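You operate a simulated robot arm through the tools that you are given. There is no shell and no other tool.

Carry out the task below with a simulated two-armed robot. There is one attempt and no reset: what you move stays moved.

## Task
Swap the long roller in the left slot for the racked one.
Fine: slacken the slot screw; old one in the rack; screw tight again on the new one.

The check looks at the end state, three seconds after you hand in, the way a careful person would. Anything else that was tipped, shoved, dropped, spilled or broken makes it a failure.

## Robot
Two 7-joint arms with two-finger grippers on one trunk that stands fixed in place. Base frame: the origin is at the foot of the trunk, x ahead of it, y to its left, z up. Lengths are in m, angles in rad, forces in N, time in s.
The left shoulder is at [0.07, 0.139, 1.16], the right one opposite. With the tool pointing down near the work surface each hand reaches from about 0.38 to 0.76 m from the base axis, measured 20 degrees to its own side. Payload 3.43 kg a hand.
The TCP of each hand is the grasp point between the finger pads, 0.03 m short of the fingertips. In the tool frame z runs along the fingers and y along their closing line. The gripper opens to 0.104 m. The gripper's body begins 0.057 m behind the TCP.
Orientation is that of the tool frame in the base frame, as a unit quaternion [w, x, y, z]. With the fingers straight down and closing along the base's y, the tool's x points along the base's -x, its y along +y and its z along -z.

## Interface
- The arms move only by the tool servo_tool. It takes "left_moves", "right_moves" or both (then of equal length, played together; a hand with none holds still); each is a list of rows, each a list of 7 numbers: the finger opening in m, from 0 to 0.104, then the shift along the base's x, y, z in m, then the turn, a rotation vector about the base's x, y, z in rad. In form: [[claw, tx, ty, tz, rx, ry, rz], ...]. A call has 1 to 20 rows; each row shifts and turns the commanded pose from where the row before left it. Rows are played at 5 a second. More than 0.05 m and 0.15 rad between two rows, or a gripper value outside its range, and nothing of the call is played. Where a pose cannot be reached the arm comes as near as it can. A force on the tool above 40 N (or 10 N above the force at the start of the call, whichever is more), or a blocked arm, ends the call early, and 0.2 s more pass. The fingers move at their own pace (about 0.045 m/s each) and stop on an object; they squeeze with about 26 N. The grip force told is the motor's: it shows also when the fingers shut on nothing. Time passes only in rows, and 0.2 s behind the last, so rows that do not move let the fingers close. It gives the time, the measured TCP pose, the force on the tool (base axes), the opening and the grip force at its end, in the units of the frame above (readings bear some noise), with the torque about the TCP (base axes, N m) and any sound that the robot's microphone picked up.
- Cameras (640 x 400 px; columns grow to the right, rows downward): "scene" is now at [0.1107, 0.0527, 1.3881]; the picture's right is [0.62, -0.78, 0.00], its down [-0.50, -0.40, -0.77] and it looks along [0.60, 0.48, -0.64] (base axes); focal length 294 px, centre (320, 200). "left" rides on the left gripper at [0.067, -0.018, -0.09] in its tool frame; the picture's right is [0.25, 0.97, 0.00], its down [-0.73, 0.19, -0.66] and it looks along [-0.64, 0.17, 0.75] (tool axes); focal length 218 px, centre (320, 200). "right" rides on the right gripper at [0.067, 0.018, -0.09] in its tool frame; the picture's right is [-0.25, 0.97, 0.00], its down [-0.73, -0.19, -0.66] and it looks along [-0.64, -0.17, 0.75] (tool axes); focal length 218 px, centre (320, 200). There is no depth. A picture from a camera that has moved, and an enlarged one, comes with that camera's place and axes in the base frame and with its lens. The place of the scene camera against the robot may be out by one fixed shift of up to 0.012 m in any direction.
- get_image(camera): a new picture of that camera. No time passes.
- move_column(by): slides the trunk up (or, below 0, down) by that many m; the arms and the scene camera ride with it, the base frame stays. It gives what a move gives, with no picture.
- pan_tilt(pan, tilt): turns the head with the scene camera to pan (to the left, within 1.501 rad either way) and tilt (down, from -0.506 to 1.204), counted from straight ahead of the robot. It gives what a move gives.
- enlarge(camera, box): a new picture of the part [left, top, right, bottom] of that camera's present view, enlarged. No time passes.
- close_job(): hands the job in; it is judged then, once.

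Nothing tells you positions but the pictures and the camera data. Unless the task says otherwise, let go and move clear before handing in.

The tools are called after "Call:" as a command line: name --argument value ..., lists and objects as JSON in quotes. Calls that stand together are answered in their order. servo_tool: Moves the arms, as the interface text tells. Its arguments: {"type":"object","properties":{"left_moves":{"type":"array","items":{"type":"array","items":{"type":"number"}}},"right_moves":{"type":"array","items":{"type":"array","items":{"type":"number"}}}},"required":[]} The other tools are called the same way: move_column (by) slides the trunk up or down; pan_tilt (pan, tilt) turns the head that bears the scene camera; get_image (camera) takes a picture; enlarge (camera, box) takes an enlarged picture of a part of a camera's view; close_job () hands the job in.

At the start:

```text
time: 0.0
left_tcp_pos: [0.2465, 0.3704, 1.195]
left_tcp_rot: [0.0, -0.001, 1.0, 0.0]
left_contact_force: [0.8, -0.3, 0.6]
left_moment: [-0.01, 0.02, 0.01]
left_finger_gap: 0.1041
left_gripper_force: 0.1
right_tcp_pos: [0.4434, 0.0343, 1.1656]
right_tcp_rot: [0.0, -0.001, 1.0, 0.001]
right_contact_force: [-1.0, -0.1, 0.8]
right_moment: [0.0, 0.01, 0.02]
right_finger_gap: 0.1039
right_gripper_force: 0.0
trunk travel left (down, up): [-0.655, 0.285]
head pan, tilt: [0.672, 0.696]
```

scene: 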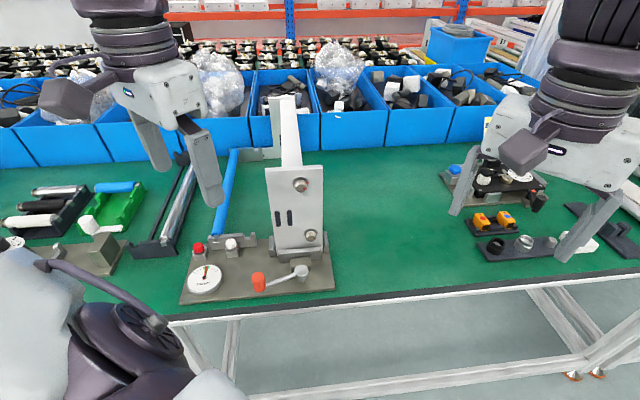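
right: 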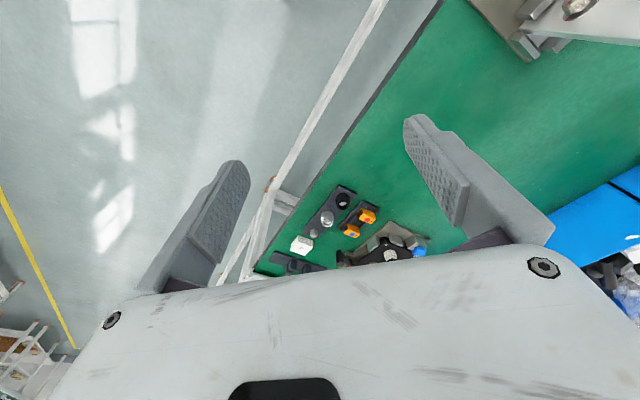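
left: 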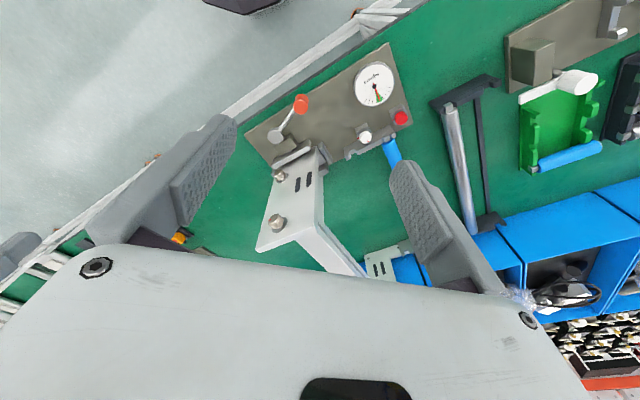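

I see a bench with a fixture in the middle (base plate with gauge, a red-handled lever and a blue roller), and racks to the left of it. I'll look closer before moving anything.

Call:
enlarge --camera "scene" --box '[160, 80, 360, 310]'

Call:
enlarge --camera "scene" --box '[0, 130, 240, 290]'

Call:
enlarge --camera "scene" --box '[420, 130, 640, 290]'

Call:
enlarge --camera "left" --box '[220, 0, 640, 280]'

```text
1.74 times, centred on (260, 195) of scene
camera zoom: at [0.1107, 0.0527, 1.3881], right [0.62, -0.78, 0.0], down [-0.5, -0.4, -0.77], along [0.6, 0.48, -0.64], focal length 511 px, centre (424, 209)
```

zoom: 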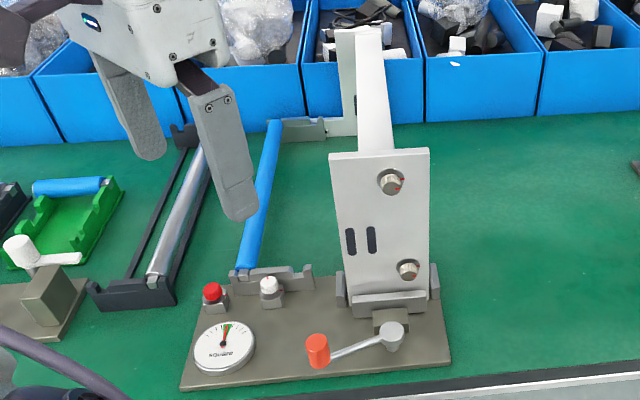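

```text
2.50 times, centred on (120, 210) of scene
camera zoom: at [0.1107, 0.0527, 1.3881], right [0.62, -0.78, 0.0], down [-0.5, -0.4, -0.77], along [0.6, 0.48, -0.64], focal length 734 px, centre (820, 175)
```

zoom: 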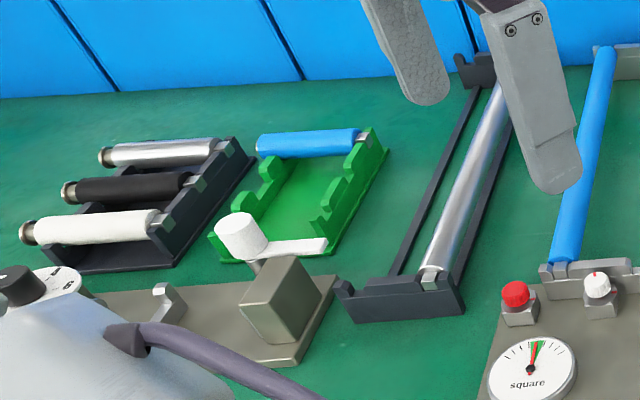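

```text
2.50 times, centred on (530, 210) of scene
camera zoom: at [0.1107, 0.0527, 1.3881], right [0.62, -0.78, 0.0], down [-0.5, -0.4, -0.77], along [0.6, 0.48, -0.64], focal length 734 px, centre (-205, 175)
```

zoom: 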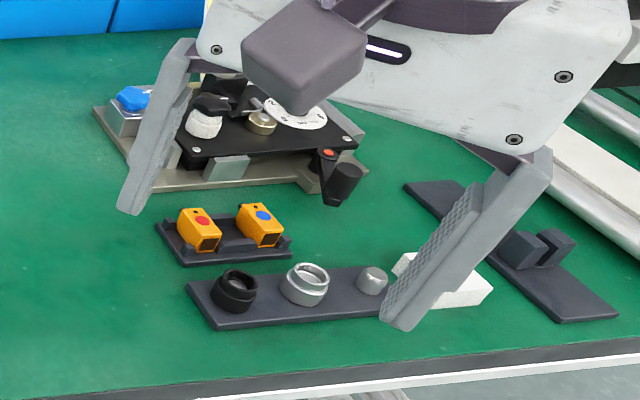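

```text
1.43 times, centred on (430, 140) of left
camera zoom: at [0.1789, 0.3519, 1.2838], right [-0.25, 0.97, 0.0], down [0.73, 0.19, 0.66], along [0.64, 0.17, -0.75], focal length 312 px, centre (163, 286)
```

zoom: 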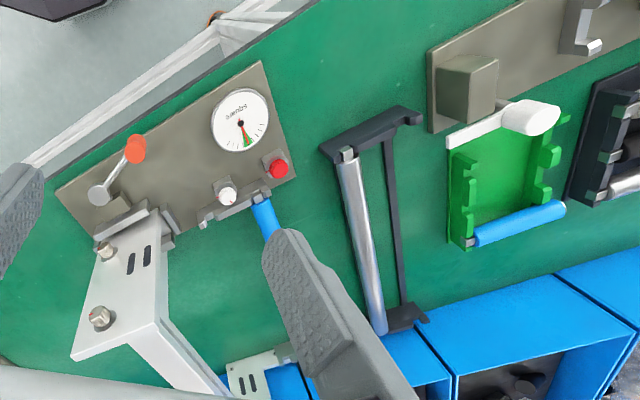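

I'm panning the head to see the left part of the bench and the whole fixture.

Call:
pan_tilt --pan 1.1 --tilt 0.75

Call:
get_image --camera "scene"

```text
time: 0.9
left_tcp_pos: [0.2463, 0.37, 1.1947]
left_tcp_rot: [0.0, 0.0, 1.0, 0.001]
left_contact_force: [-0.4, 0.7, 0.3]
left_moment: [0.02, -0.03, -0.01]
left_finger_gap: 0.1041
left_gripper_force: 0.1
right_tcp_pos: [0.4435, 0.0351, 1.1657]
right_tcp_rot: [0.0, -0.001, 1.0, 0.0]
right_contact_force: [-0.9, 0.1, -0.3]
right_moment: [0.0, 0.01, 0.0]
right_finger_gap: 0.1039
right_gripper_force: 0.1
trunk travel left (down, up): [-0.655, 0.285]
head pan, tilt: [1.1, 0.75]
```

```text
taken
camera scene: at [0.0818, 0.0735, 1.3835], right [0.89, -0.45, 0.0], down [-0.31, -0.61, -0.73], along [0.33, 0.65, -0.68], focal length 294 px, centre (320, 200)
```

scene: 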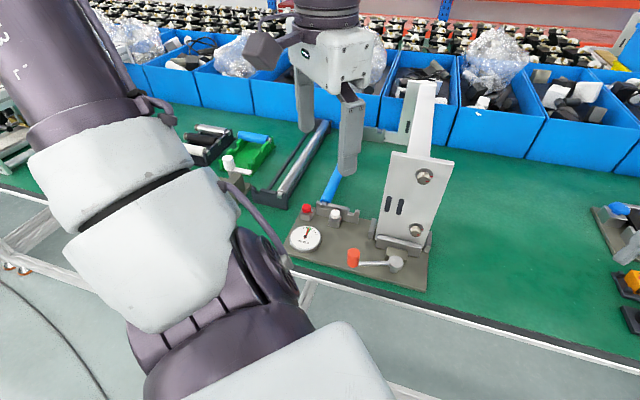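

The left arm hides part of the bench. I'll turn the left hand about 45° so its fingers close across the long roller, and look again with its camera.

Call:
servo_tool --left_moves '[[0.104, 0, 0, 0, 0, 0, 0.13], [0.104, 0, 0, 0, 0, 0, 0.13], [0.104, 0, 0, 0, 0, 0, 0.13], [0.104, 0, 0, 0, 0, 0, 0.13], [0.104, 0, 0, 0, 0, 0, 0.13], [0.104, 0, 0, 0, 0, 0, 0.135]]'

Call:
get_image --camera "left"

Call:
get_image --camera "scene"

```text
time: 2.3
left_tcp_pos: [0.2414, 0.3734, 1.2009]
left_tcp_rot: [-0.001, -0.354, 0.935, -0.001]
left_contact_force: [-0.9, 0.8, 0.3]
left_moment: [0.03, 0.01, 0.0]
left_finger_gap: 0.1039
left_gripper_force: 0.1
left hand out of reach, approached as far as the arm can: row 6
right_tcp_pos: [0.4437, 0.0341, 1.1654]
right_tcp_rot: [0.0, -0.001, 1.0, 0.001]
right_contact_force: [-0.4, 0.1, -0.2]
right_moment: [0.02, -0.01, 0.01]
right_finger_gap: 0.1042
right_gripper_force: 0.1
trunk travel left (down, up): [-0.655, 0.285]
head pan, tilt: [1.1, 0.75]
```

```text
taken
camera left: at [0.2017, 0.3151, 1.2883], right [-0.83, 0.56, 0.0], down [0.42, 0.62, 0.66], along [0.37, 0.54, -0.75], focal length 218 px, centre (320, 200)
```

left: 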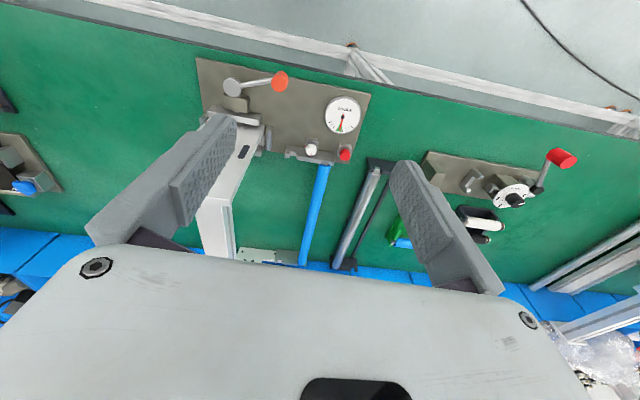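

```text
taken
camera scene: at [0.0811, 0.0734, 1.3836], right [0.89, -0.45, 0.0], down [-0.31, -0.61, -0.73], along [0.33, 0.65, -0.68], focal length 294 px, centre (320, 200)
```

scene: 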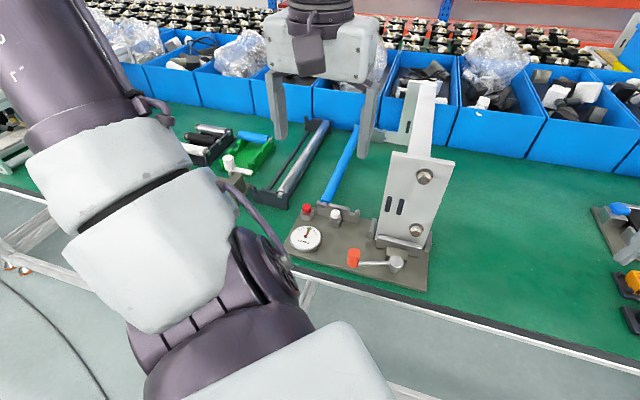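

Call:
enlarge --camera "left" --box '[190, 50, 390, 275]'

Call:
enlarge --camera "left" --box '[340, 130, 600, 280]'

Call:
enlarge --camera "scene" --box '[240, 60, 460, 300]'

Call:
enlarge --camera "scene" --box '[280, 180, 380, 270]'

```text
1.78 times, centred on (290, 162) of left
camera zoom: at [0.2017, 0.3151, 1.2883], right [-0.83, 0.56, 0.0], down [0.42, 0.62, 0.66], along [0.37, 0.54, -0.75], focal length 388 px, centre (373, 267)
```

zoom: 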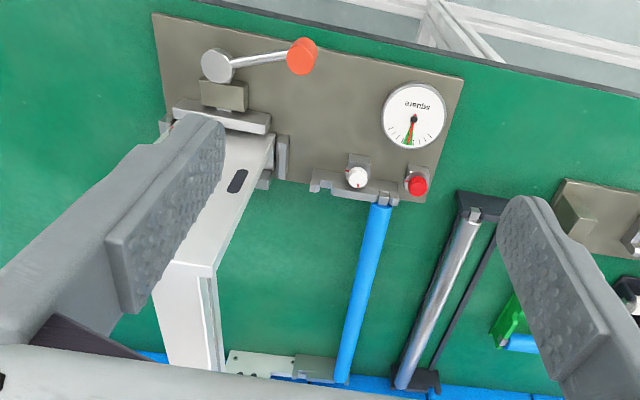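

```text
2.46 times, centred on (470, 205) of left
camera zoom: at [0.2017, 0.3151, 1.2883], right [-0.83, 0.56, 0.0], down [0.42, 0.62, 0.66], along [0.37, 0.54, -0.75], focal length 537 px, centre (-49, 188)
```

zoom: 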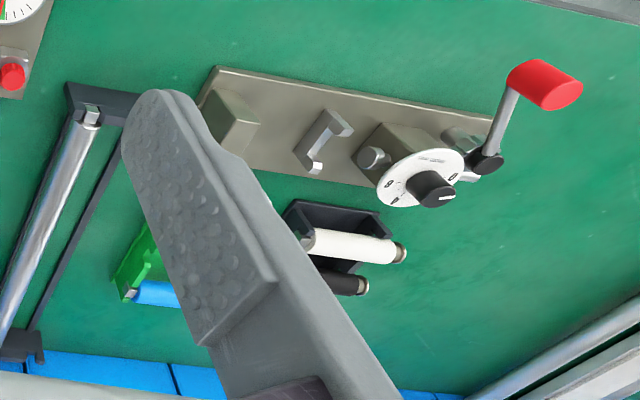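

```text
1.67 times, centred on (350, 180) of scene
camera zoom: at [0.0811, 0.0734, 1.3836], right [0.89, -0.45, 0.0], down [-0.31, -0.61, -0.73], along [0.33, 0.65, -0.68], focal length 489 px, centre (270, 233)
```

zoom: 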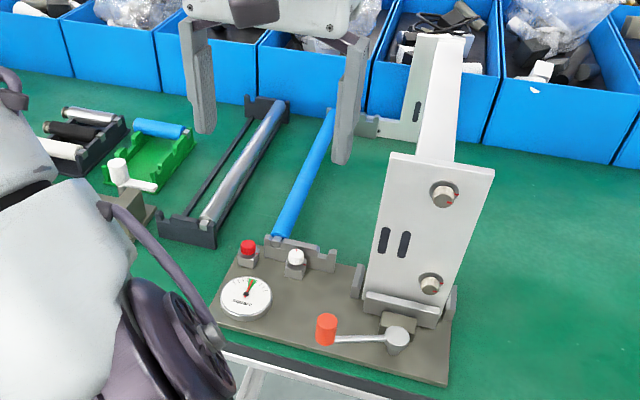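

```text
4.44 times, centred on (330, 225) of scene
camera zoom: at [0.0811, 0.0734, 1.3836], right [0.89, -0.45, 0.0], down [-0.31, -0.61, -0.73], along [0.33, 0.65, -0.68], focal length 1305 px, centre (276, 89)
```

zoom: 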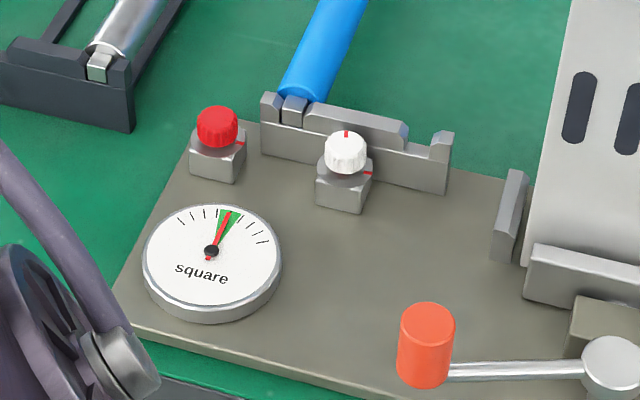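

The hand camera gives a good overview: the blue long roller sits in the left slot of the front bracket, with a white and a red knob beside it. The rack next to it holds a metal long roller. I'll move the left hand sideways for a better baseline.

Call:
servo_tool --left_moves '[[0.104, 0.02, 0.03, 0, 0, 0, 0], [0.104, 0.02, 0.03, 0, 0, 0, 0], [0.104, 0.02, 0.03, 0, 0, 0, 0], [0.104, 0, 0.03, 0, 0, 0, 0]]'

Call:
get_image --camera "left"

Call:
get_image --camera "scene"

```text
time: 3.3
left_tcp_pos: [0.3014, 0.4952, 1.1983]
left_tcp_rot: [-0.001, -0.351, 0.936, -0.002]
left_contact_force: [0.1, 0.5, -0.9]
left_moment: [0.01, -0.03, 0.0]
left_finger_gap: 0.1042
left_gripper_force: 0.0
right_tcp_pos: [0.4432, 0.0368, 1.1646]
right_tcp_rot: [0.0, -0.001, 1.0, 0.0]
right_contact_force: [-0.2, -0.2, -0.5]
right_moment: [-0.02, -0.06, 0.0]
right_finger_gap: 0.1038
right_gripper_force: 0.1
trunk travel left (down, up): [-0.655, 0.285]
head pan, tilt: [1.1, 0.75]
```

```text
taken
camera left: at [0.2626, 0.4365, 1.2878], right [-0.83, 0.56, 0.0], down [0.42, 0.62, 0.66], along [0.37, 0.54, -0.75], focal length 218 px, centre (320, 200)
```

left: 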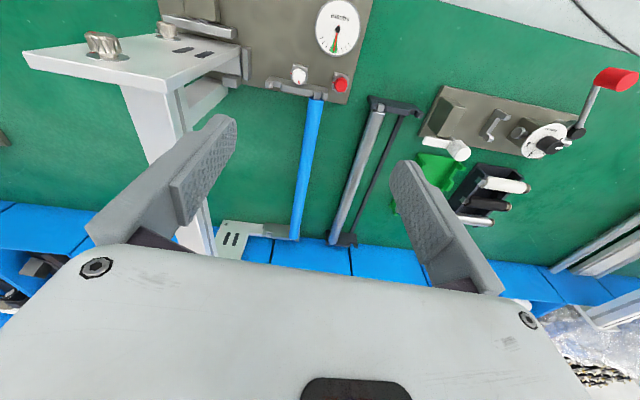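

```text
taken
camera scene: at [0.0817, 0.0749, 1.3834], right [0.89, -0.45, 0.0], down [-0.31, -0.61, -0.73], along [0.33, 0.65, -0.68], focal length 294 px, centre (320, 200)
```

scene: 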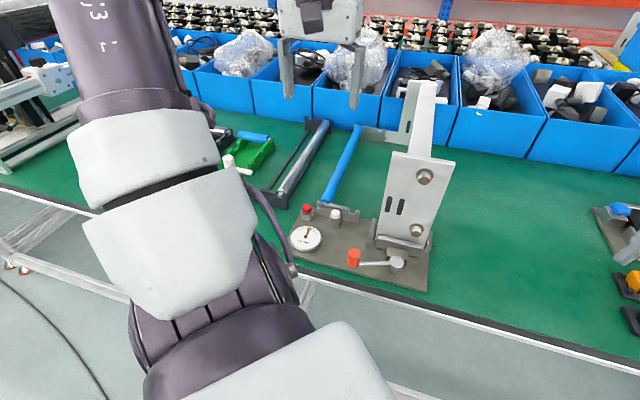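

The white knob looks to be near (0.34, 0.48, 0.89), and the roller runs at about 45° from (0.33, 0.53) to (0.61, 0.82) at z of about 0.87. I'll bring the hand camera closer to the front bracket.

Call:
servo_tool --left_moves '[[0.104, -0.0064, -0.0072, -0.038, 0, 0, 0], [0.104, -0.0064, -0.0072, -0.038, 0, 0, 0], [0.104, -0.0064, -0.0072, -0.038, 0, 0, 0], [0.104, -0.0064, -0.0072, -0.038, 0, 0, 0], [0.104, -0.0064, -0.0072, -0.038, 0, 0, 0]]'

Call:
get_image --camera "left"

Call:
enlarge --camera "left" --box '[210, 80, 410, 230]'

```text
time: 4.5
left_tcp_pos: [0.2689, 0.4581, 1.0092]
left_tcp_rot: [0.0, -0.352, 0.936, -0.001]
left_contact_force: [0.1, -0.7, -0.5]
left_moment: [-0.01, 0.0, 0.01]
left_finger_gap: 0.1041
left_gripper_force: 0.2
right_tcp_pos: [0.4433, 0.0356, 1.1647]
right_tcp_rot: [0.0, 0.0, 1.0, 0.0]
right_contact_force: [0.2, 0.3, 0.6]
right_moment: [0.01, 0.01, 0.01]
right_finger_gap: 0.104
right_gripper_force: 0.1
trunk travel left (down, up): [-0.655, 0.285]
head pan, tilt: [1.1, 0.75]
```

```text
taken
camera left: at [0.2308, 0.3998, 1.0976], right [-0.83, 0.56, 0.0], down [0.42, 0.62, 0.66], along [0.37, 0.54, -0.75], focal length 218 px, centre (320, 200)
```

left: 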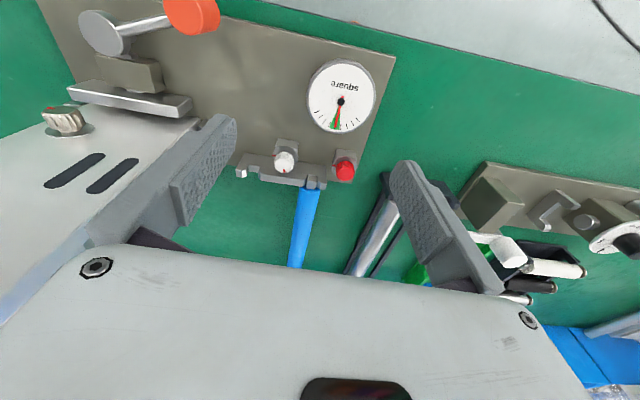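

```text
2.67 times, centred on (310, 155) of left
camera zoom: at [0.2308, 0.3998, 1.0976], right [-0.83, 0.56, 0.0], down [0.42, 0.62, 0.66], along [0.37, 0.54, -0.75], focal length 582 px, centre (347, 320)
```

zoom: 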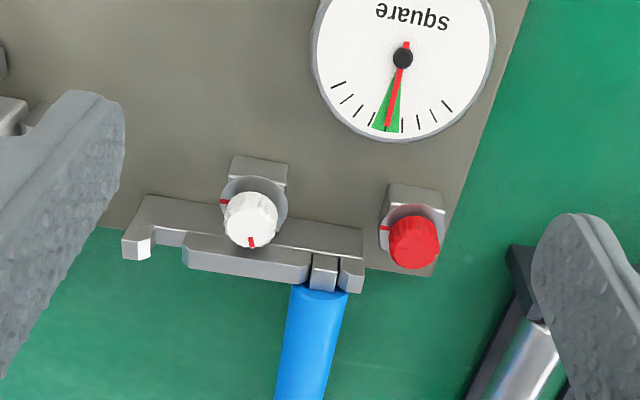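

Call:
enlarge --camera "left" --box '[240, 120, 370, 200]'

Call:
enlarge --camera "left" --box '[0, 0, 240, 200]'

Call:
enlarge --camera "scene" --box '[240, 110, 440, 280]'

Call:
enlarge --camera "scene" --box '[290, 190, 360, 240]'

```text
4.92 times, centred on (305, 160) of left
camera zoom: at [0.2308, 0.3998, 1.0976], right [-0.83, 0.56, 0.0], down [0.42, 0.62, 0.66], along [0.37, 0.54, -0.75], focal length 1074 px, centre (394, 397)
```

zoom: 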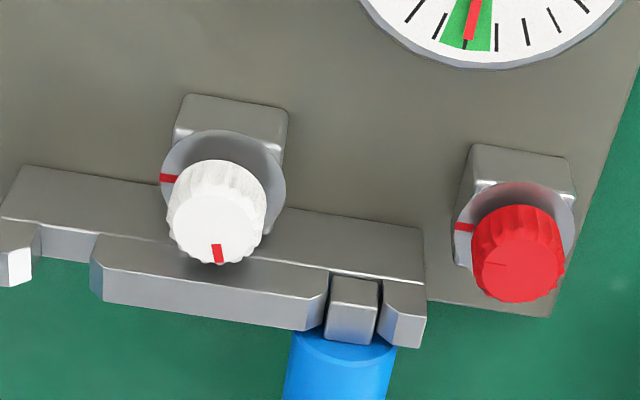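

```text
2.00 times, centred on (120, 100) of left
camera zoom: at [0.2308, 0.3998, 1.0976], right [-0.83, 0.56, 0.0], down [0.42, 0.62, 0.66], along [0.37, 0.54, -0.75], focal length 436 px, centre (720, 400)
```

zoom: 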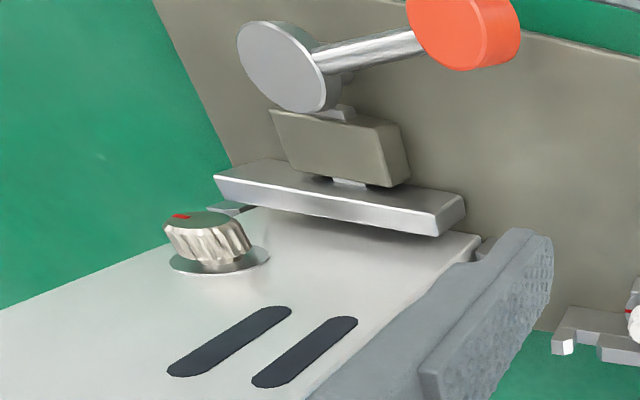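

```text
2.35 times, centred on (340, 195) of scene
camera zoom: at [0.0821, 0.0747, 1.3835], right [0.89, -0.45, 0.0], down [-0.31, -0.61, -0.73], along [0.33, 0.65, -0.68], focal length 691 px, centre (273, 212)
```

zoom: 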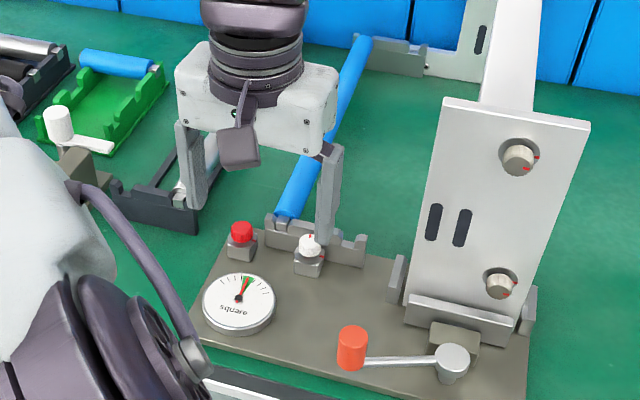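

```text
8.00 times, centred on (325, 215) of scene
camera zoom: at [0.0821, 0.0747, 1.3835], right [0.89, -0.45, 0.0], down [-0.31, -0.61, -0.73], along [0.33, 0.65, -0.68], focal length 2349 px, centre (280, 80)
```

zoom: 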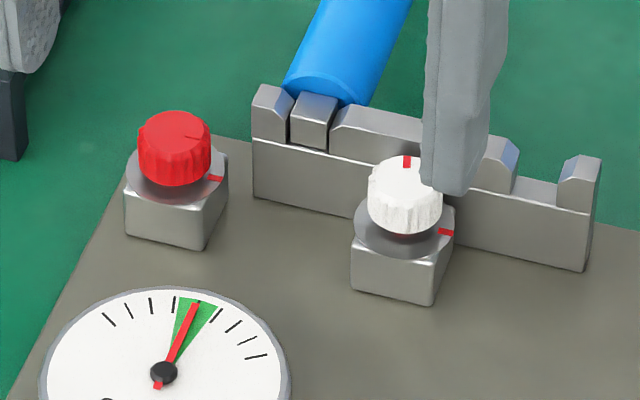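

Each knob has a red mark and a matching red line on its base. On the red knob and both panel bolts the marks line up, while the white knob is 90° off. I take red to be the tight screw for the occupied left slot. First I'll move the left hand over it, and I'll watch the gauge during a small test turn.

Call:
servo_tool --left_moves '[[0.104, 0.002, 0.008, 0, 0, 0, -0.14], [0.09, 0.002, 0.008, 0, 0, 0, -0.14], [0.08, 0.002, 0.008, 0, 0, 0, -0.14], [0.06, 0.002, 0.008, -0.006, 0, 0, -0.14], [0.05, 0.002, 0.008, -0.008, 0, 0, -0.14], [0.05, 0.002, 0.008, -0.008, 0, 0, -0.14], [0.05, 0.002, 0.008, -0.008, 0, 0, -0.14], [0.05, 0.002, 0.008, -0.008, 0, 0, -0.14], [0.05, 0.002, 0.008, -0.008, 0, 0, -0.14], [0.05, 0.0015, 0.0055, -0.008, 0, 0, -0.14]]'

Call:
get_image --camera "left"

Call:
get_image --camera "scene"

```text
time: 6.7
left_tcp_pos: [0.2897, 0.5347, 0.9539]
left_tcp_rot: [0.0, 0.335, 0.942, 0.0]
left_contact_force: [-0.2, -0.2, 0.3]
left_moment: [-0.02, -0.01, 0.01]
left_finger_gap: 0.0501
left_gripper_force: 0.1
right_tcp_pos: [0.4436, 0.0347, 1.1647]
right_tcp_rot: [0.0, 0.0, 1.0, 0.0]
right_contact_force: [-0.3, 1.0, 0.5]
right_moment: [0.02, -0.03, 0.0]
right_finger_gap: 0.1041
right_gripper_force: 0.0
trunk travel left (down, up): [-0.655, 0.285]
head pan, tilt: [1.1, 0.75]
```

```text
taken
camera left: at [0.2256, 0.5629, 1.0435], right [0.42, 0.91, 0.0], down [0.69, -0.31, 0.66], along [0.6, -0.27, -0.75], focal length 218 px, centre (320, 200)
```

left: 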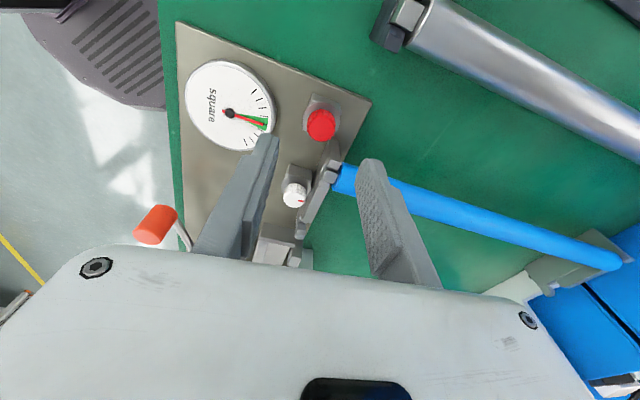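

```text
taken
camera scene: at [0.0819, 0.074, 1.3835], right [0.89, -0.45, 0.0], down [-0.31, -0.61, -0.73], along [0.33, 0.65, -0.68], focal length 294 px, centre (320, 200)
```

scene: 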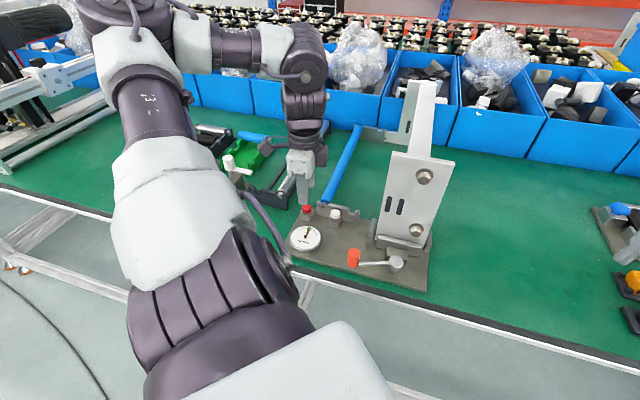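

Call:
enlarge --camera "left" --box '[260, 80, 380, 220]'

```text
2.86 times, centred on (320, 150) of left
camera zoom: at [0.2256, 0.5629, 1.0435], right [0.42, 0.91, 0.0], down [0.69, -0.31, 0.66], along [0.6, -0.27, -0.75], focal length 624 px, centre (320, 343)
```

zoom: 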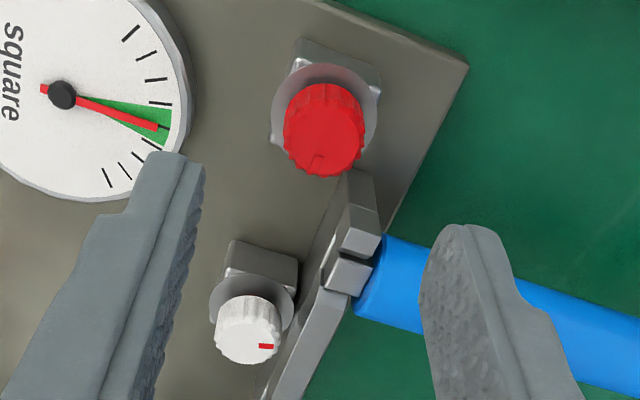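

The red knob lines up under the fingers. I'll go down and close on it.

Call:
servo_tool --left_moves '[[0.05, -0.0004, 0.001, -0.02, 0, 0, 0], [0.05, 0, 0, -0.02, 0, 0, 0], [0.05, 0, 0, -0.011, 0, 0, 0], [0.05, 0, 0, 0, 0, 0, 0], [0.0, 0, 0, 0, 0, 0, 0], [0.0, 0, 0, 0, 0, 0, 0], [0.0, 0, 0, 0, 0, 0, 0]]'

Call:
enlarge --camera "left" --box '[200, 40, 440, 240]'

Call:
enlarge --camera "scene" --box '[270, 180, 370, 270]'

```text
time: 8.3
left_tcp_pos: [0.2883, 0.5351, 0.9047]
left_tcp_rot: [-0.001, 0.335, 0.942, 0.001]
left_contact_force: [-0.1, -1.3, -2.3]
left_moment: [0.04, -0.14, 0.02]
left_finger_gap: 0.0208
left_gripper_force: 37.2
right_tcp_pos: [0.4443, 0.0356, 1.1642]
right_tcp_rot: [0.0, -0.001, 1.0, 0.0]
right_contact_force: [0.5, -0.6, -0.7]
right_moment: [0.02, 0.0, -0.01]
right_finger_gap: 0.1043
right_gripper_force: 0.0
trunk travel left (down, up): [-0.655, 0.285]
head pan, tilt: [1.1, 0.75]
```

```text
2.00 times, centred on (320, 140) of left
camera zoom: at [0.2251, 0.5638, 0.993], right [0.41, 0.91, 0.0], down [0.69, -0.31, 0.66], along [0.6, -0.27, -0.75], focal length 436 px, centre (320, 320)
```

zoom: 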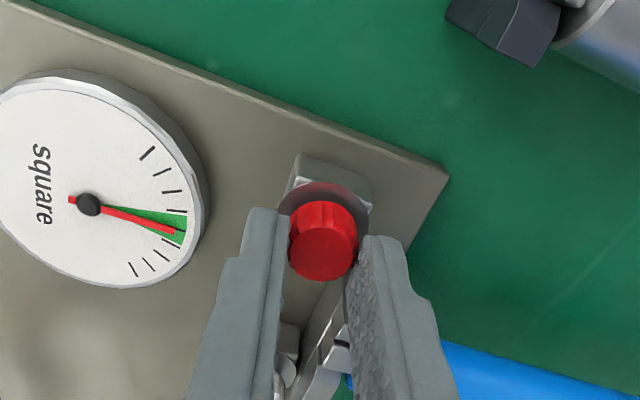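

```text
4.44 times, centred on (320, 225) of scene
camera zoom: at [0.0818, 0.0737, 1.3835], right [0.89, -0.45, 0.0], down [-0.31, -0.61, -0.73], along [0.33, 0.65, -0.68], focal length 1305 px, centre (320, 89)
```

zoom: 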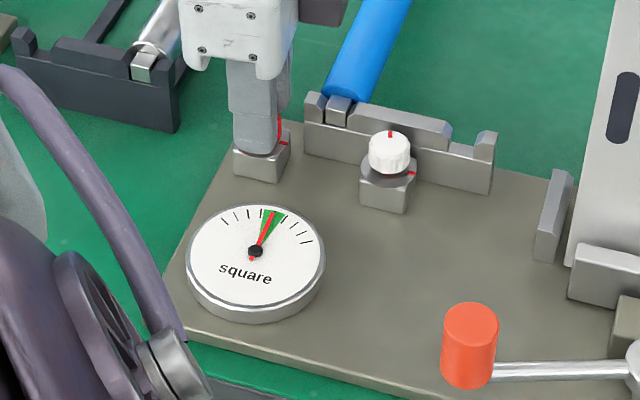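

Knob held, gap 0.021 m. Now a small test turn counter-clockwise (about 0.15 rad), with a check of the gauge.

Call:
servo_tool --left_moves '[[0.0, 0, 0, 0, 0, 0, 0.05], [0.0, 0, 0, 0, 0, 0, 0.05], [0.0, 0, 0, 0, 0, 0, 0.05], [0.0, 0, 0, 0, 0, 0, 0]]'

Call:
enlarge --camera "left" --box '[200, 40, 440, 240]'

Call:
enlarge --camera "scene" --box '[270, 180, 370, 270]'

```text
time: 9.3
left_tcp_pos: [0.2891, 0.5371, 0.9039]
left_tcp_rot: [0.0, 0.263, 0.965, 0.0]
left_contact_force: [2.1, 1.5, 0.8]
left_moment: [0.07, -0.02, 0.01]
left_finger_gap: 0.0207
left_gripper_force: 45.0
right_tcp_pos: [0.4441, 0.0351, 1.1653]
right_tcp_rot: [0.0, -0.001, 1.0, 0.0]
right_contact_force: [-0.4, 0.3, 0.5]
right_moment: [0.03, 0.03, -0.01]
right_finger_gap: 0.1041
right_gripper_force: 0.1
trunk travel left (down, up): [-0.655, 0.285]
head pan, tilt: [1.1, 0.75]
```

```text
2.00 times, centred on (320, 140) of left
camera zoom: at [0.2217, 0.5541, 0.9931], right [0.27, 0.96, 0.0], down [0.73, -0.2, 0.66], along [0.63, -0.18, -0.75], focal length 436 px, centre (320, 320)
```

zoom: 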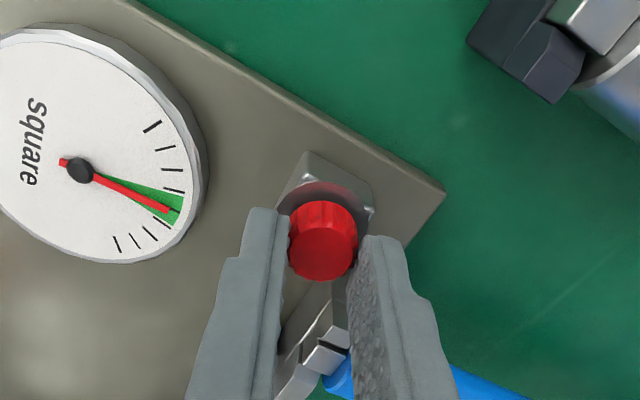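

```text
4.44 times, centred on (320, 225) of scene
camera zoom: at [0.082, 0.0739, 1.3835], right [0.89, -0.45, 0.0], down [-0.31, -0.61, -0.73], along [0.33, 0.65, -0.68], focal length 1305 px, centre (320, 89)
```

zoom: 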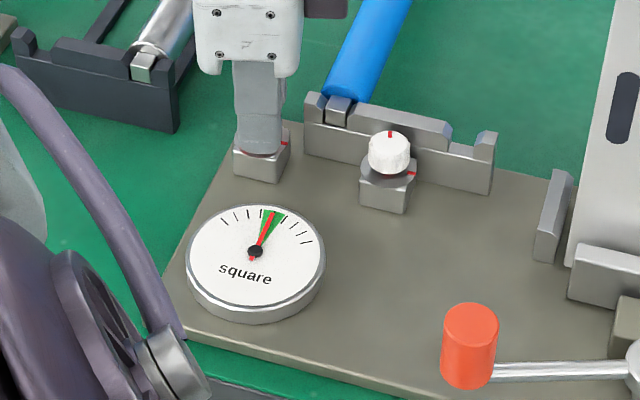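

Call:
servo_tool --left_moves '[[0.0, 0, 0, 0, 0, 0, 0.1], [0.0, 0, 0, 0, 0, 0, 0.1], [0.0, 0, 0, 0, 0, 0, 0.1], [0.0, 0, 0, 0, 0, 0, 0.1], [0.0, 0, 0, 0, 0, 0, 0]]'

Call:
enlarge --camera "left" --box '[200, 40, 440, 240]'

Call:
enlarge --camera "scene" --box '[270, 180, 370, 270]'

```text
time: 10.5
left_tcp_pos: [0.2893, 0.5357, 0.9031]
left_tcp_rot: [0.0, 0.065, 0.998, 0.001]
left_contact_force: [3.3, 7.3, 6.2]
left_moment: [0.2, 0.07, 0.0]
left_finger_gap: 0.0209
left_gripper_force: 45.5
right_tcp_pos: [0.4443, 0.0359, 1.1658]
right_tcp_rot: [0.0, -0.001, 1.0, 0.0]
right_contact_force: [-0.5, -0.1, -0.8]
right_moment: [0.02, 0.0, -0.01]
right_finger_gap: 0.1041
right_gripper_force: 0.2
trunk travel left (down, up): [-0.655, 0.285]
head pan, tilt: [1.1, 0.75]
```

```text
2.00 times, centred on (320, 140) of left
camera zoom: at [0.2197, 0.5269, 0.9933], right [-0.13, 0.99, 0.0], down [0.75, 0.09, 0.66], along [0.65, 0.08, -0.75], focal length 436 px, centre (320, 320)
```

zoom: 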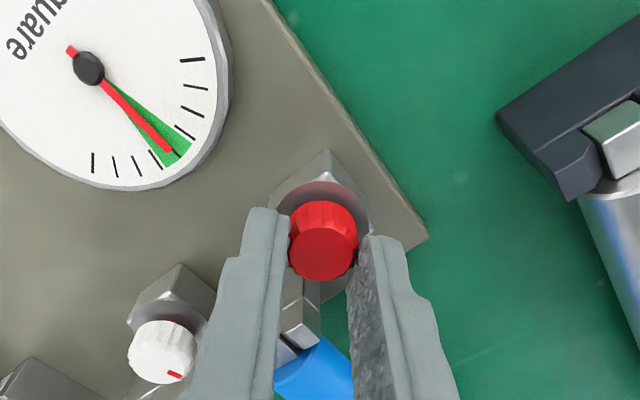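

```text
4.44 times, centred on (320, 225) of scene
camera zoom: at [0.0819, 0.0741, 1.3836], right [0.89, -0.45, 0.0], down [-0.31, -0.61, -0.73], along [0.33, 0.65, -0.68], focal length 1305 px, centre (320, 89)
```

zoom: 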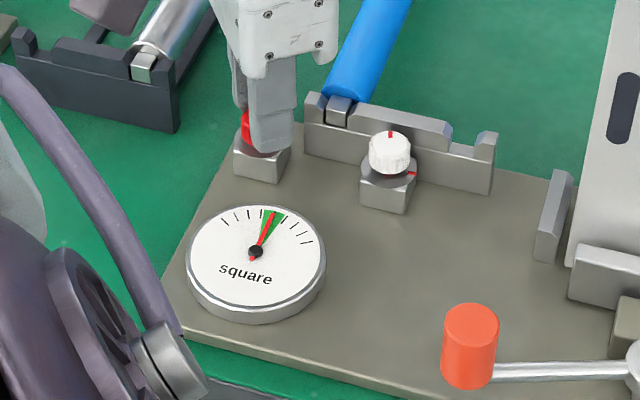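

The gauge has not moved. I'll open and rise a little to read the mark on the red knob.

Call:
servo_tool --left_moves '[[0.05, 0, 0, 0, 0, 0, 0], [0.05, 0, 0, 0, 0, 0, 0], [0.05, 0, 0, 0.025, 0, 0, 0], [0.05, 0, 0, 0.025, 0, 0, 0]]'

Call:
enlarge --camera "left" --box '[230, 60, 400, 180]'

Call:
enlarge --camera "scene" --box '[290, 190, 360, 240]'

```text
time: 11.5
left_tcp_pos: [0.2875, 0.5355, 0.9547]
left_tcp_rot: [0.0, 0.066, 0.998, -0.001]
left_contact_force: [0.3, -0.3, 0.2]
left_moment: [-0.02, -0.03, 0.01]
left_finger_gap: 0.0498
left_gripper_force: 0.0
right_tcp_pos: [0.4431, 0.0337, 1.166]
right_tcp_rot: [0.0, -0.001, 1.0, 0.001]
right_contact_force: [-1.2, 0.5, 0.3]
right_moment: [0.01, -0.02, 0.0]
right_finger_gap: 0.1038
right_gripper_force: 0.1
trunk travel left (down, up): [-0.655, 0.285]
head pan, tilt: [1.1, 0.75]
```

```text
3.33 times, centred on (315, 120) of left
camera zoom: at [0.2186, 0.5262, 1.0434], right [-0.12, 0.99, 0.0], down [0.75, 0.09, 0.66], along [0.65, 0.08, -0.75], focal length 728 px, centre (337, 467)
```

zoom: 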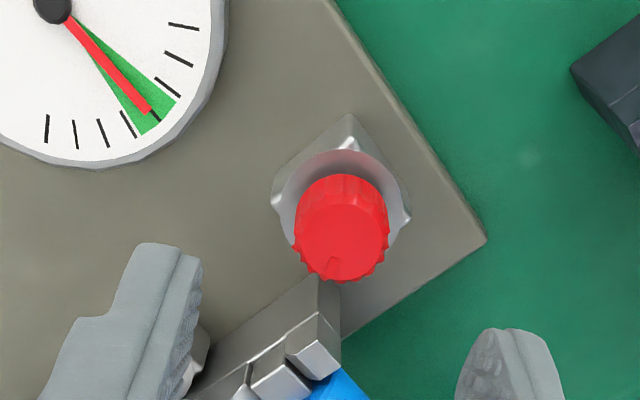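

```text
8.00 times, centred on (325, 215) of scene
camera zoom: at [0.0813, 0.0728, 1.3836], right [0.89, -0.45, 0.0], down [-0.31, -0.61, -0.73], along [0.33, 0.65, -0.68], focal length 2349 px, centre (280, 80)
```

zoom: 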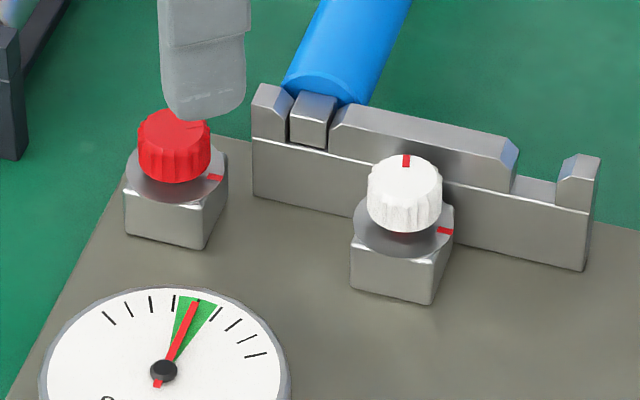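

The mark turned with the gripper, the gauge stayed put and there was almost no resistance. I'll grip again and keep slackening counter-clockwise, watching for a stop or a sound.

Call:
servo_tool --left_moves '[[0.05, 0.0004, 0, -0.025, 0, 0, 0], [0.05, 0.0004, 0, -0.025, 0, 0, 0], [0.0, 0, 0, 0, 0, 0, 0], [0.0, 0, 0, 0, 0, 0, 0], [0.0, 0, 0, 0, 0, 0, 0], [0.0, 0, 0, 0, 0, 0, 0.12], [0.0, 0, 0, 0, 0, 0, 0.12], [0.0, 0, 0, 0, 0, 0, 0.12], [0.0, 0, 0, 0, 0, 0, 0.12], [0.0, 0, 0, 0, 0, 0, 0.12], [0.0, 0, 0, 0, 0, 0, 0.12], [0.0, 0, 0, 0, 0, 0, 0.1], [0.0, 0, 0, 0, 0, 0, 0]]'

Call:
enlarge --camera "left" --box '[200, 40, 440, 240]'

Call:
enlarge --camera "scene" --box '[270, 180, 370, 270]'

```text
time: 14.3
left_tcp_pos: [0.2889, 0.5388, 0.9042]
left_tcp_rot: [0.002, -0.339, 0.941, 0.0]
left_contact_force: [0.1, 14.8, 11.7]
left_moment: [0.36, 0.0, -0.04]
left_finger_gap: 0.0208
left_gripper_force: 45.2
right_tcp_pos: [0.443, 0.0353, 1.1647]
right_tcp_rot: [0.001, -0.001, 1.0, 0.001]
right_contact_force: [-1.0, -1.0, 0.1]
right_moment: [0.02, -0.01, -0.02]
right_finger_gap: 0.104
right_gripper_force: 0.0
trunk travel left (down, up): [-0.655, 0.285]
head pan, tilt: [1.1, 0.75]
```

```text
2.00 times, centred on (320, 140) of left
camera zoom: at [0.2478, 0.4803, 0.9932], right [-0.81, 0.58, 0.0], down [0.44, 0.61, 0.66], along [0.38, 0.53, -0.75], focal length 436 px, centre (320, 320)
```

zoom: 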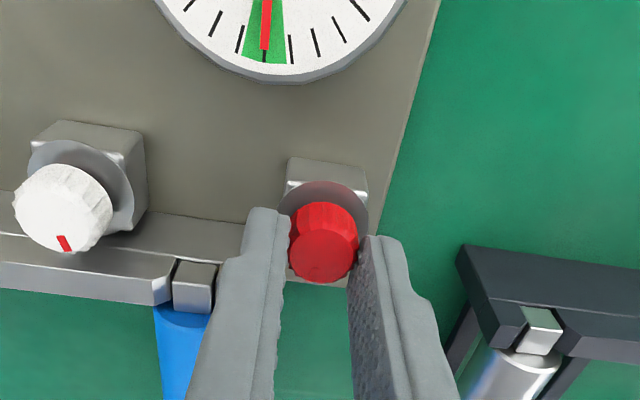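

```text
4.44 times, centred on (320, 225) of scene
camera zoom: at [0.081, 0.0751, 1.3836], right [0.89, -0.45, 0.0], down [-0.31, -0.61, -0.73], along [0.33, 0.65, -0.68], focal length 1305 px, centre (320, 89)
```

zoom: 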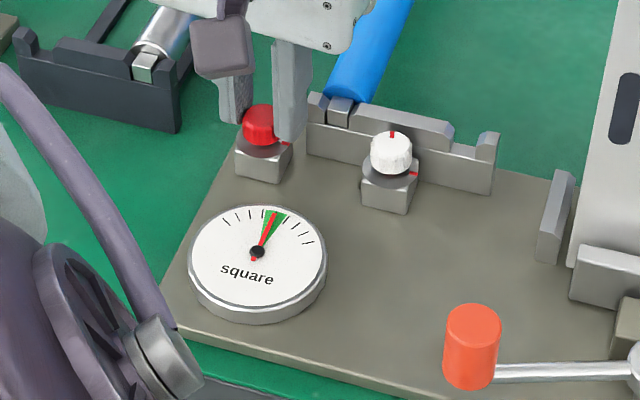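

Call:
servo_tool --left_moves '[[0.05, 0, 0, 0, 0, 0, 0], [0.05, 0, 0, 0, 0, 0, 0], [0.05, 0, -0.003, 0.025, 0, 0, 0], [0.05, 0, 0, 0.025, 0, 0, 0]]'

Call:
enlarge --camera "left" --box '[180, 40, 400, 200]'

Call:
enlarge --camera "scene" --box '[290, 190, 360, 240]'

```text
time: 15.3
left_tcp_pos: [0.2874, 0.5314, 0.9539]
left_tcp_rot: [0.0, -0.338, 0.941, 0.0]
left_contact_force: [0.4, 0.9, 0.0]
left_moment: [-0.02, 0.0, -0.03]
left_finger_gap: 0.0501
left_gripper_force: 0.0
right_tcp_pos: [0.4438, 0.0346, 1.1652]
right_tcp_rot: [0.0, -0.001, 1.0, 0.0]
right_contact_force: [-0.1, -0.3, 0.1]
right_moment: [0.04, 0.01, 0.01]
right_finger_gap: 0.1037
right_gripper_force: 0.0
trunk travel left (down, up): [-0.655, 0.285]
head pan, tilt: [1.1, 0.75]
```

```text
2.50 times, centred on (290, 120) of left
camera zoom: at [0.248, 0.4752, 1.0434], right [-0.81, 0.59, 0.0], down [0.44, 0.61, 0.66], along [0.39, 0.53, -0.75], focal length 546 px, centre (395, 400)
```

zoom: 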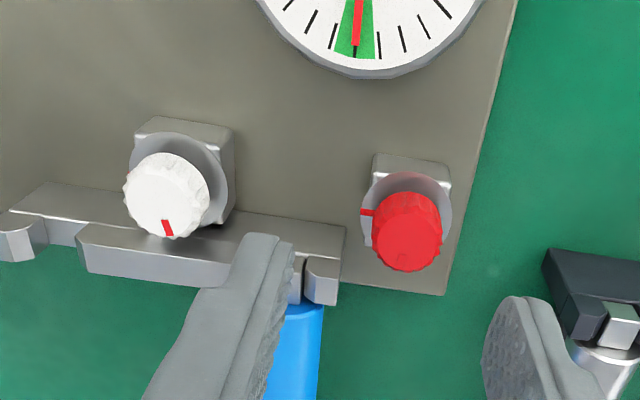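

```text
8.00 times, centred on (325, 215) of scene
camera zoom: at [0.0814, 0.0729, 1.3836], right [0.89, -0.45, 0.0], down [-0.31, -0.61, -0.73], along [0.33, 0.65, -0.68], focal length 2349 px, centre (280, 80)
```

zoom: 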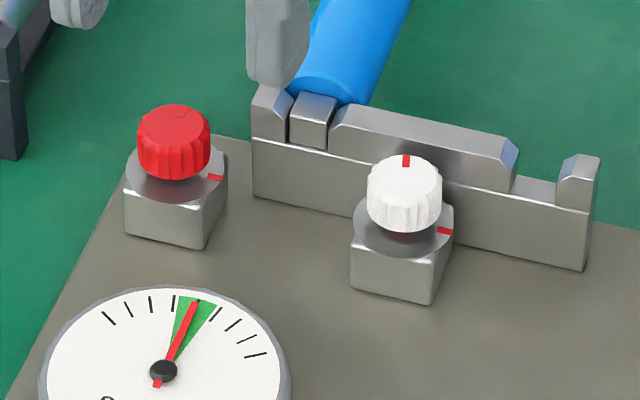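

The red screw has risen slightly and its mark is now 80–90° from the index, the same slack look as the white one on the empty right slot. So the left slot should be loose. Next I'll look at the rack and its free seat.

Call:
servo_tool --left_moves '[[0.06, 0, 0, 0.03, 0, 0, 0], [0.08, -0.02, 0.02, 0.03, 0, 0, 0], [0.104, -0.03, 0.02, 0, 0, 0, 0], [0.104, -0.01, 0.01, 0, 0, 0, 0]]'

Call:
get_image --camera "left"

Call:
enlarge --camera "left" --box '[200, 80, 440, 240]'

Call:
enlarge --camera "scene" --box '[180, 100, 340, 220]'

```text
time: 16.3
left_tcp_pos: [0.2284, 0.5821, 1.0144]
left_tcp_rot: [0.0, -0.337, 0.942, -0.001]
left_contact_force: [0.7, 0.0, -0.3]
left_moment: [0.0, 0.0, 0.0]
left_finger_gap: 0.1037
left_gripper_force: 0.0
right_tcp_pos: [0.4436, 0.0349, 1.1648]
right_tcp_rot: [-0.001, -0.001, 1.0, 0.001]
right_contact_force: [-0.6, -0.5, 0.7]
right_moment: [0.02, 0.04, 0.01]
right_finger_gap: 0.1042
right_gripper_force: 0.0
trunk travel left (down, up): [-0.655, 0.285]
head pan, tilt: [1.1, 0.75]
```

```text
taken
camera left: at [0.1879, 0.5255, 1.1031], right [-0.81, 0.59, 0.0], down [0.44, 0.61, 0.66], along [0.38, 0.53, -0.75], focal length 218 px, centre (320, 200)
```

left: 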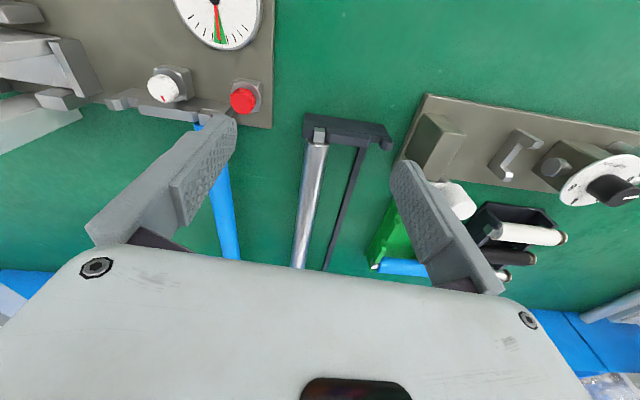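

```text
2.50 times, centred on (320, 160) of left
camera zoom: at [0.1879, 0.5255, 1.1031], right [-0.81, 0.59, 0.0], down [0.44, 0.61, 0.66], along [0.38, 0.53, -0.75], focal length 546 px, centre (320, 300)
```

zoom: 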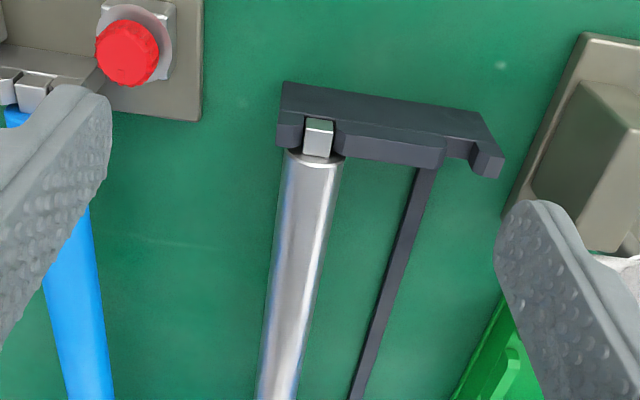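

```text
3.33 times, centred on (260, 160) of scene
camera zoom: at [0.082, 0.0734, 1.3835], right [0.89, -0.45, 0.0], down [-0.31, -0.61, -0.73], along [0.33, 0.65, -0.68], focal length 979 px, centre (520, 333)
```

zoom: 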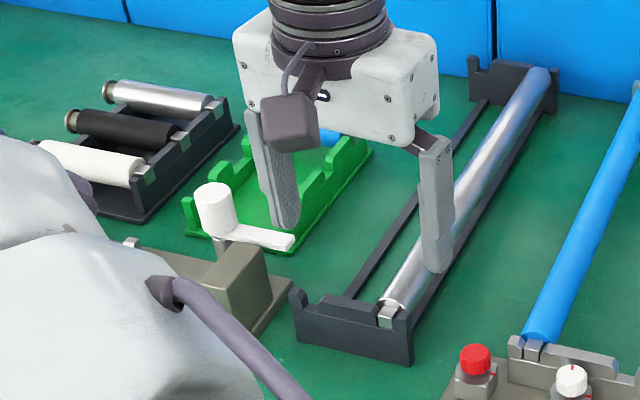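

Call:
enlarge --camera "scene" --box '[245, 160, 300, 200]'

Call:
enlarge --camera "scene" --box '[280, 110, 340, 150]'

Call:
enlarge --camera "scene" --box '[340, 110, 420, 160]'

Call:
enlarge --camera "left" --box '[280, 100, 420, 200]'

```text
10.00 times, centred on (272, 180) of scene
camera zoom: at [0.082, 0.0734, 1.3835], right [0.89, -0.45, 0.0], down [-0.31, -0.61, -0.73], along [0.33, 0.65, -0.68], focal length 2936 px, centre (795, 400)
```

zoom: 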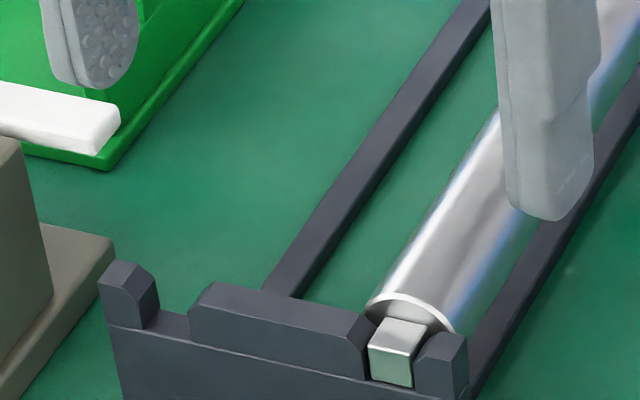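

```text
10.00 times, centred on (310, 130) of scene
camera zoom: at [0.082, 0.0734, 1.3835], right [0.89, -0.45, 0.0], down [-0.31, -0.61, -0.73], along [0.33, 0.65, -0.68], focal length 2936 px, centre (420, 900)
```

zoom: 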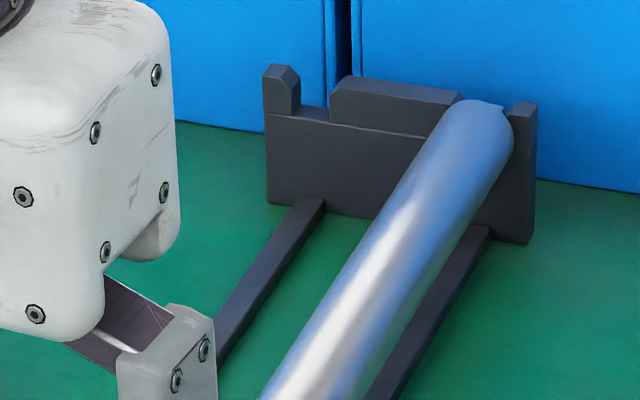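

```text
8.00 times, centred on (380, 135) of scene
camera zoom: at [0.082, 0.0734, 1.3835], right [0.89, -0.45, 0.0], down [-0.31, -0.61, -0.73], along [0.33, 0.65, -0.68], focal length 2349 px, centre (-160, 720)
```

zoom: 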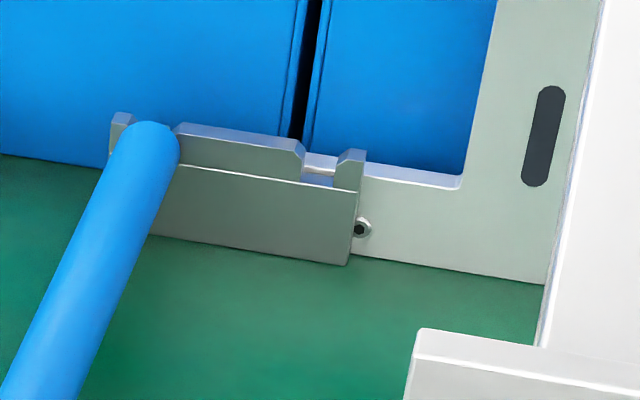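

```text
4.00 times, centred on (350, 150) of left
camera zoom: at [0.1879, 0.5255, 1.1031], right [-0.81, 0.59, 0.0], down [0.44, 0.61, 0.66], along [0.38, 0.53, -0.75], focal length 873 px, centre (200, 400)
```

zoom: 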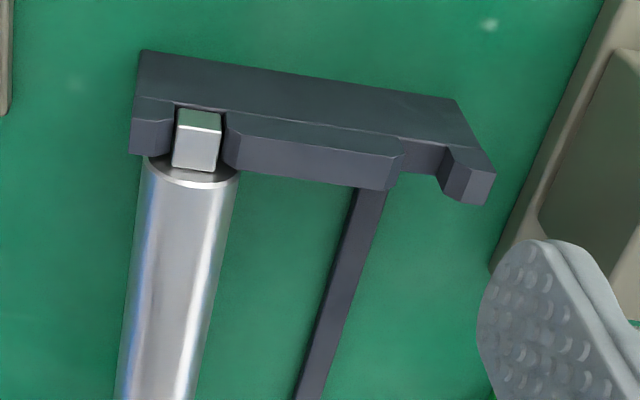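

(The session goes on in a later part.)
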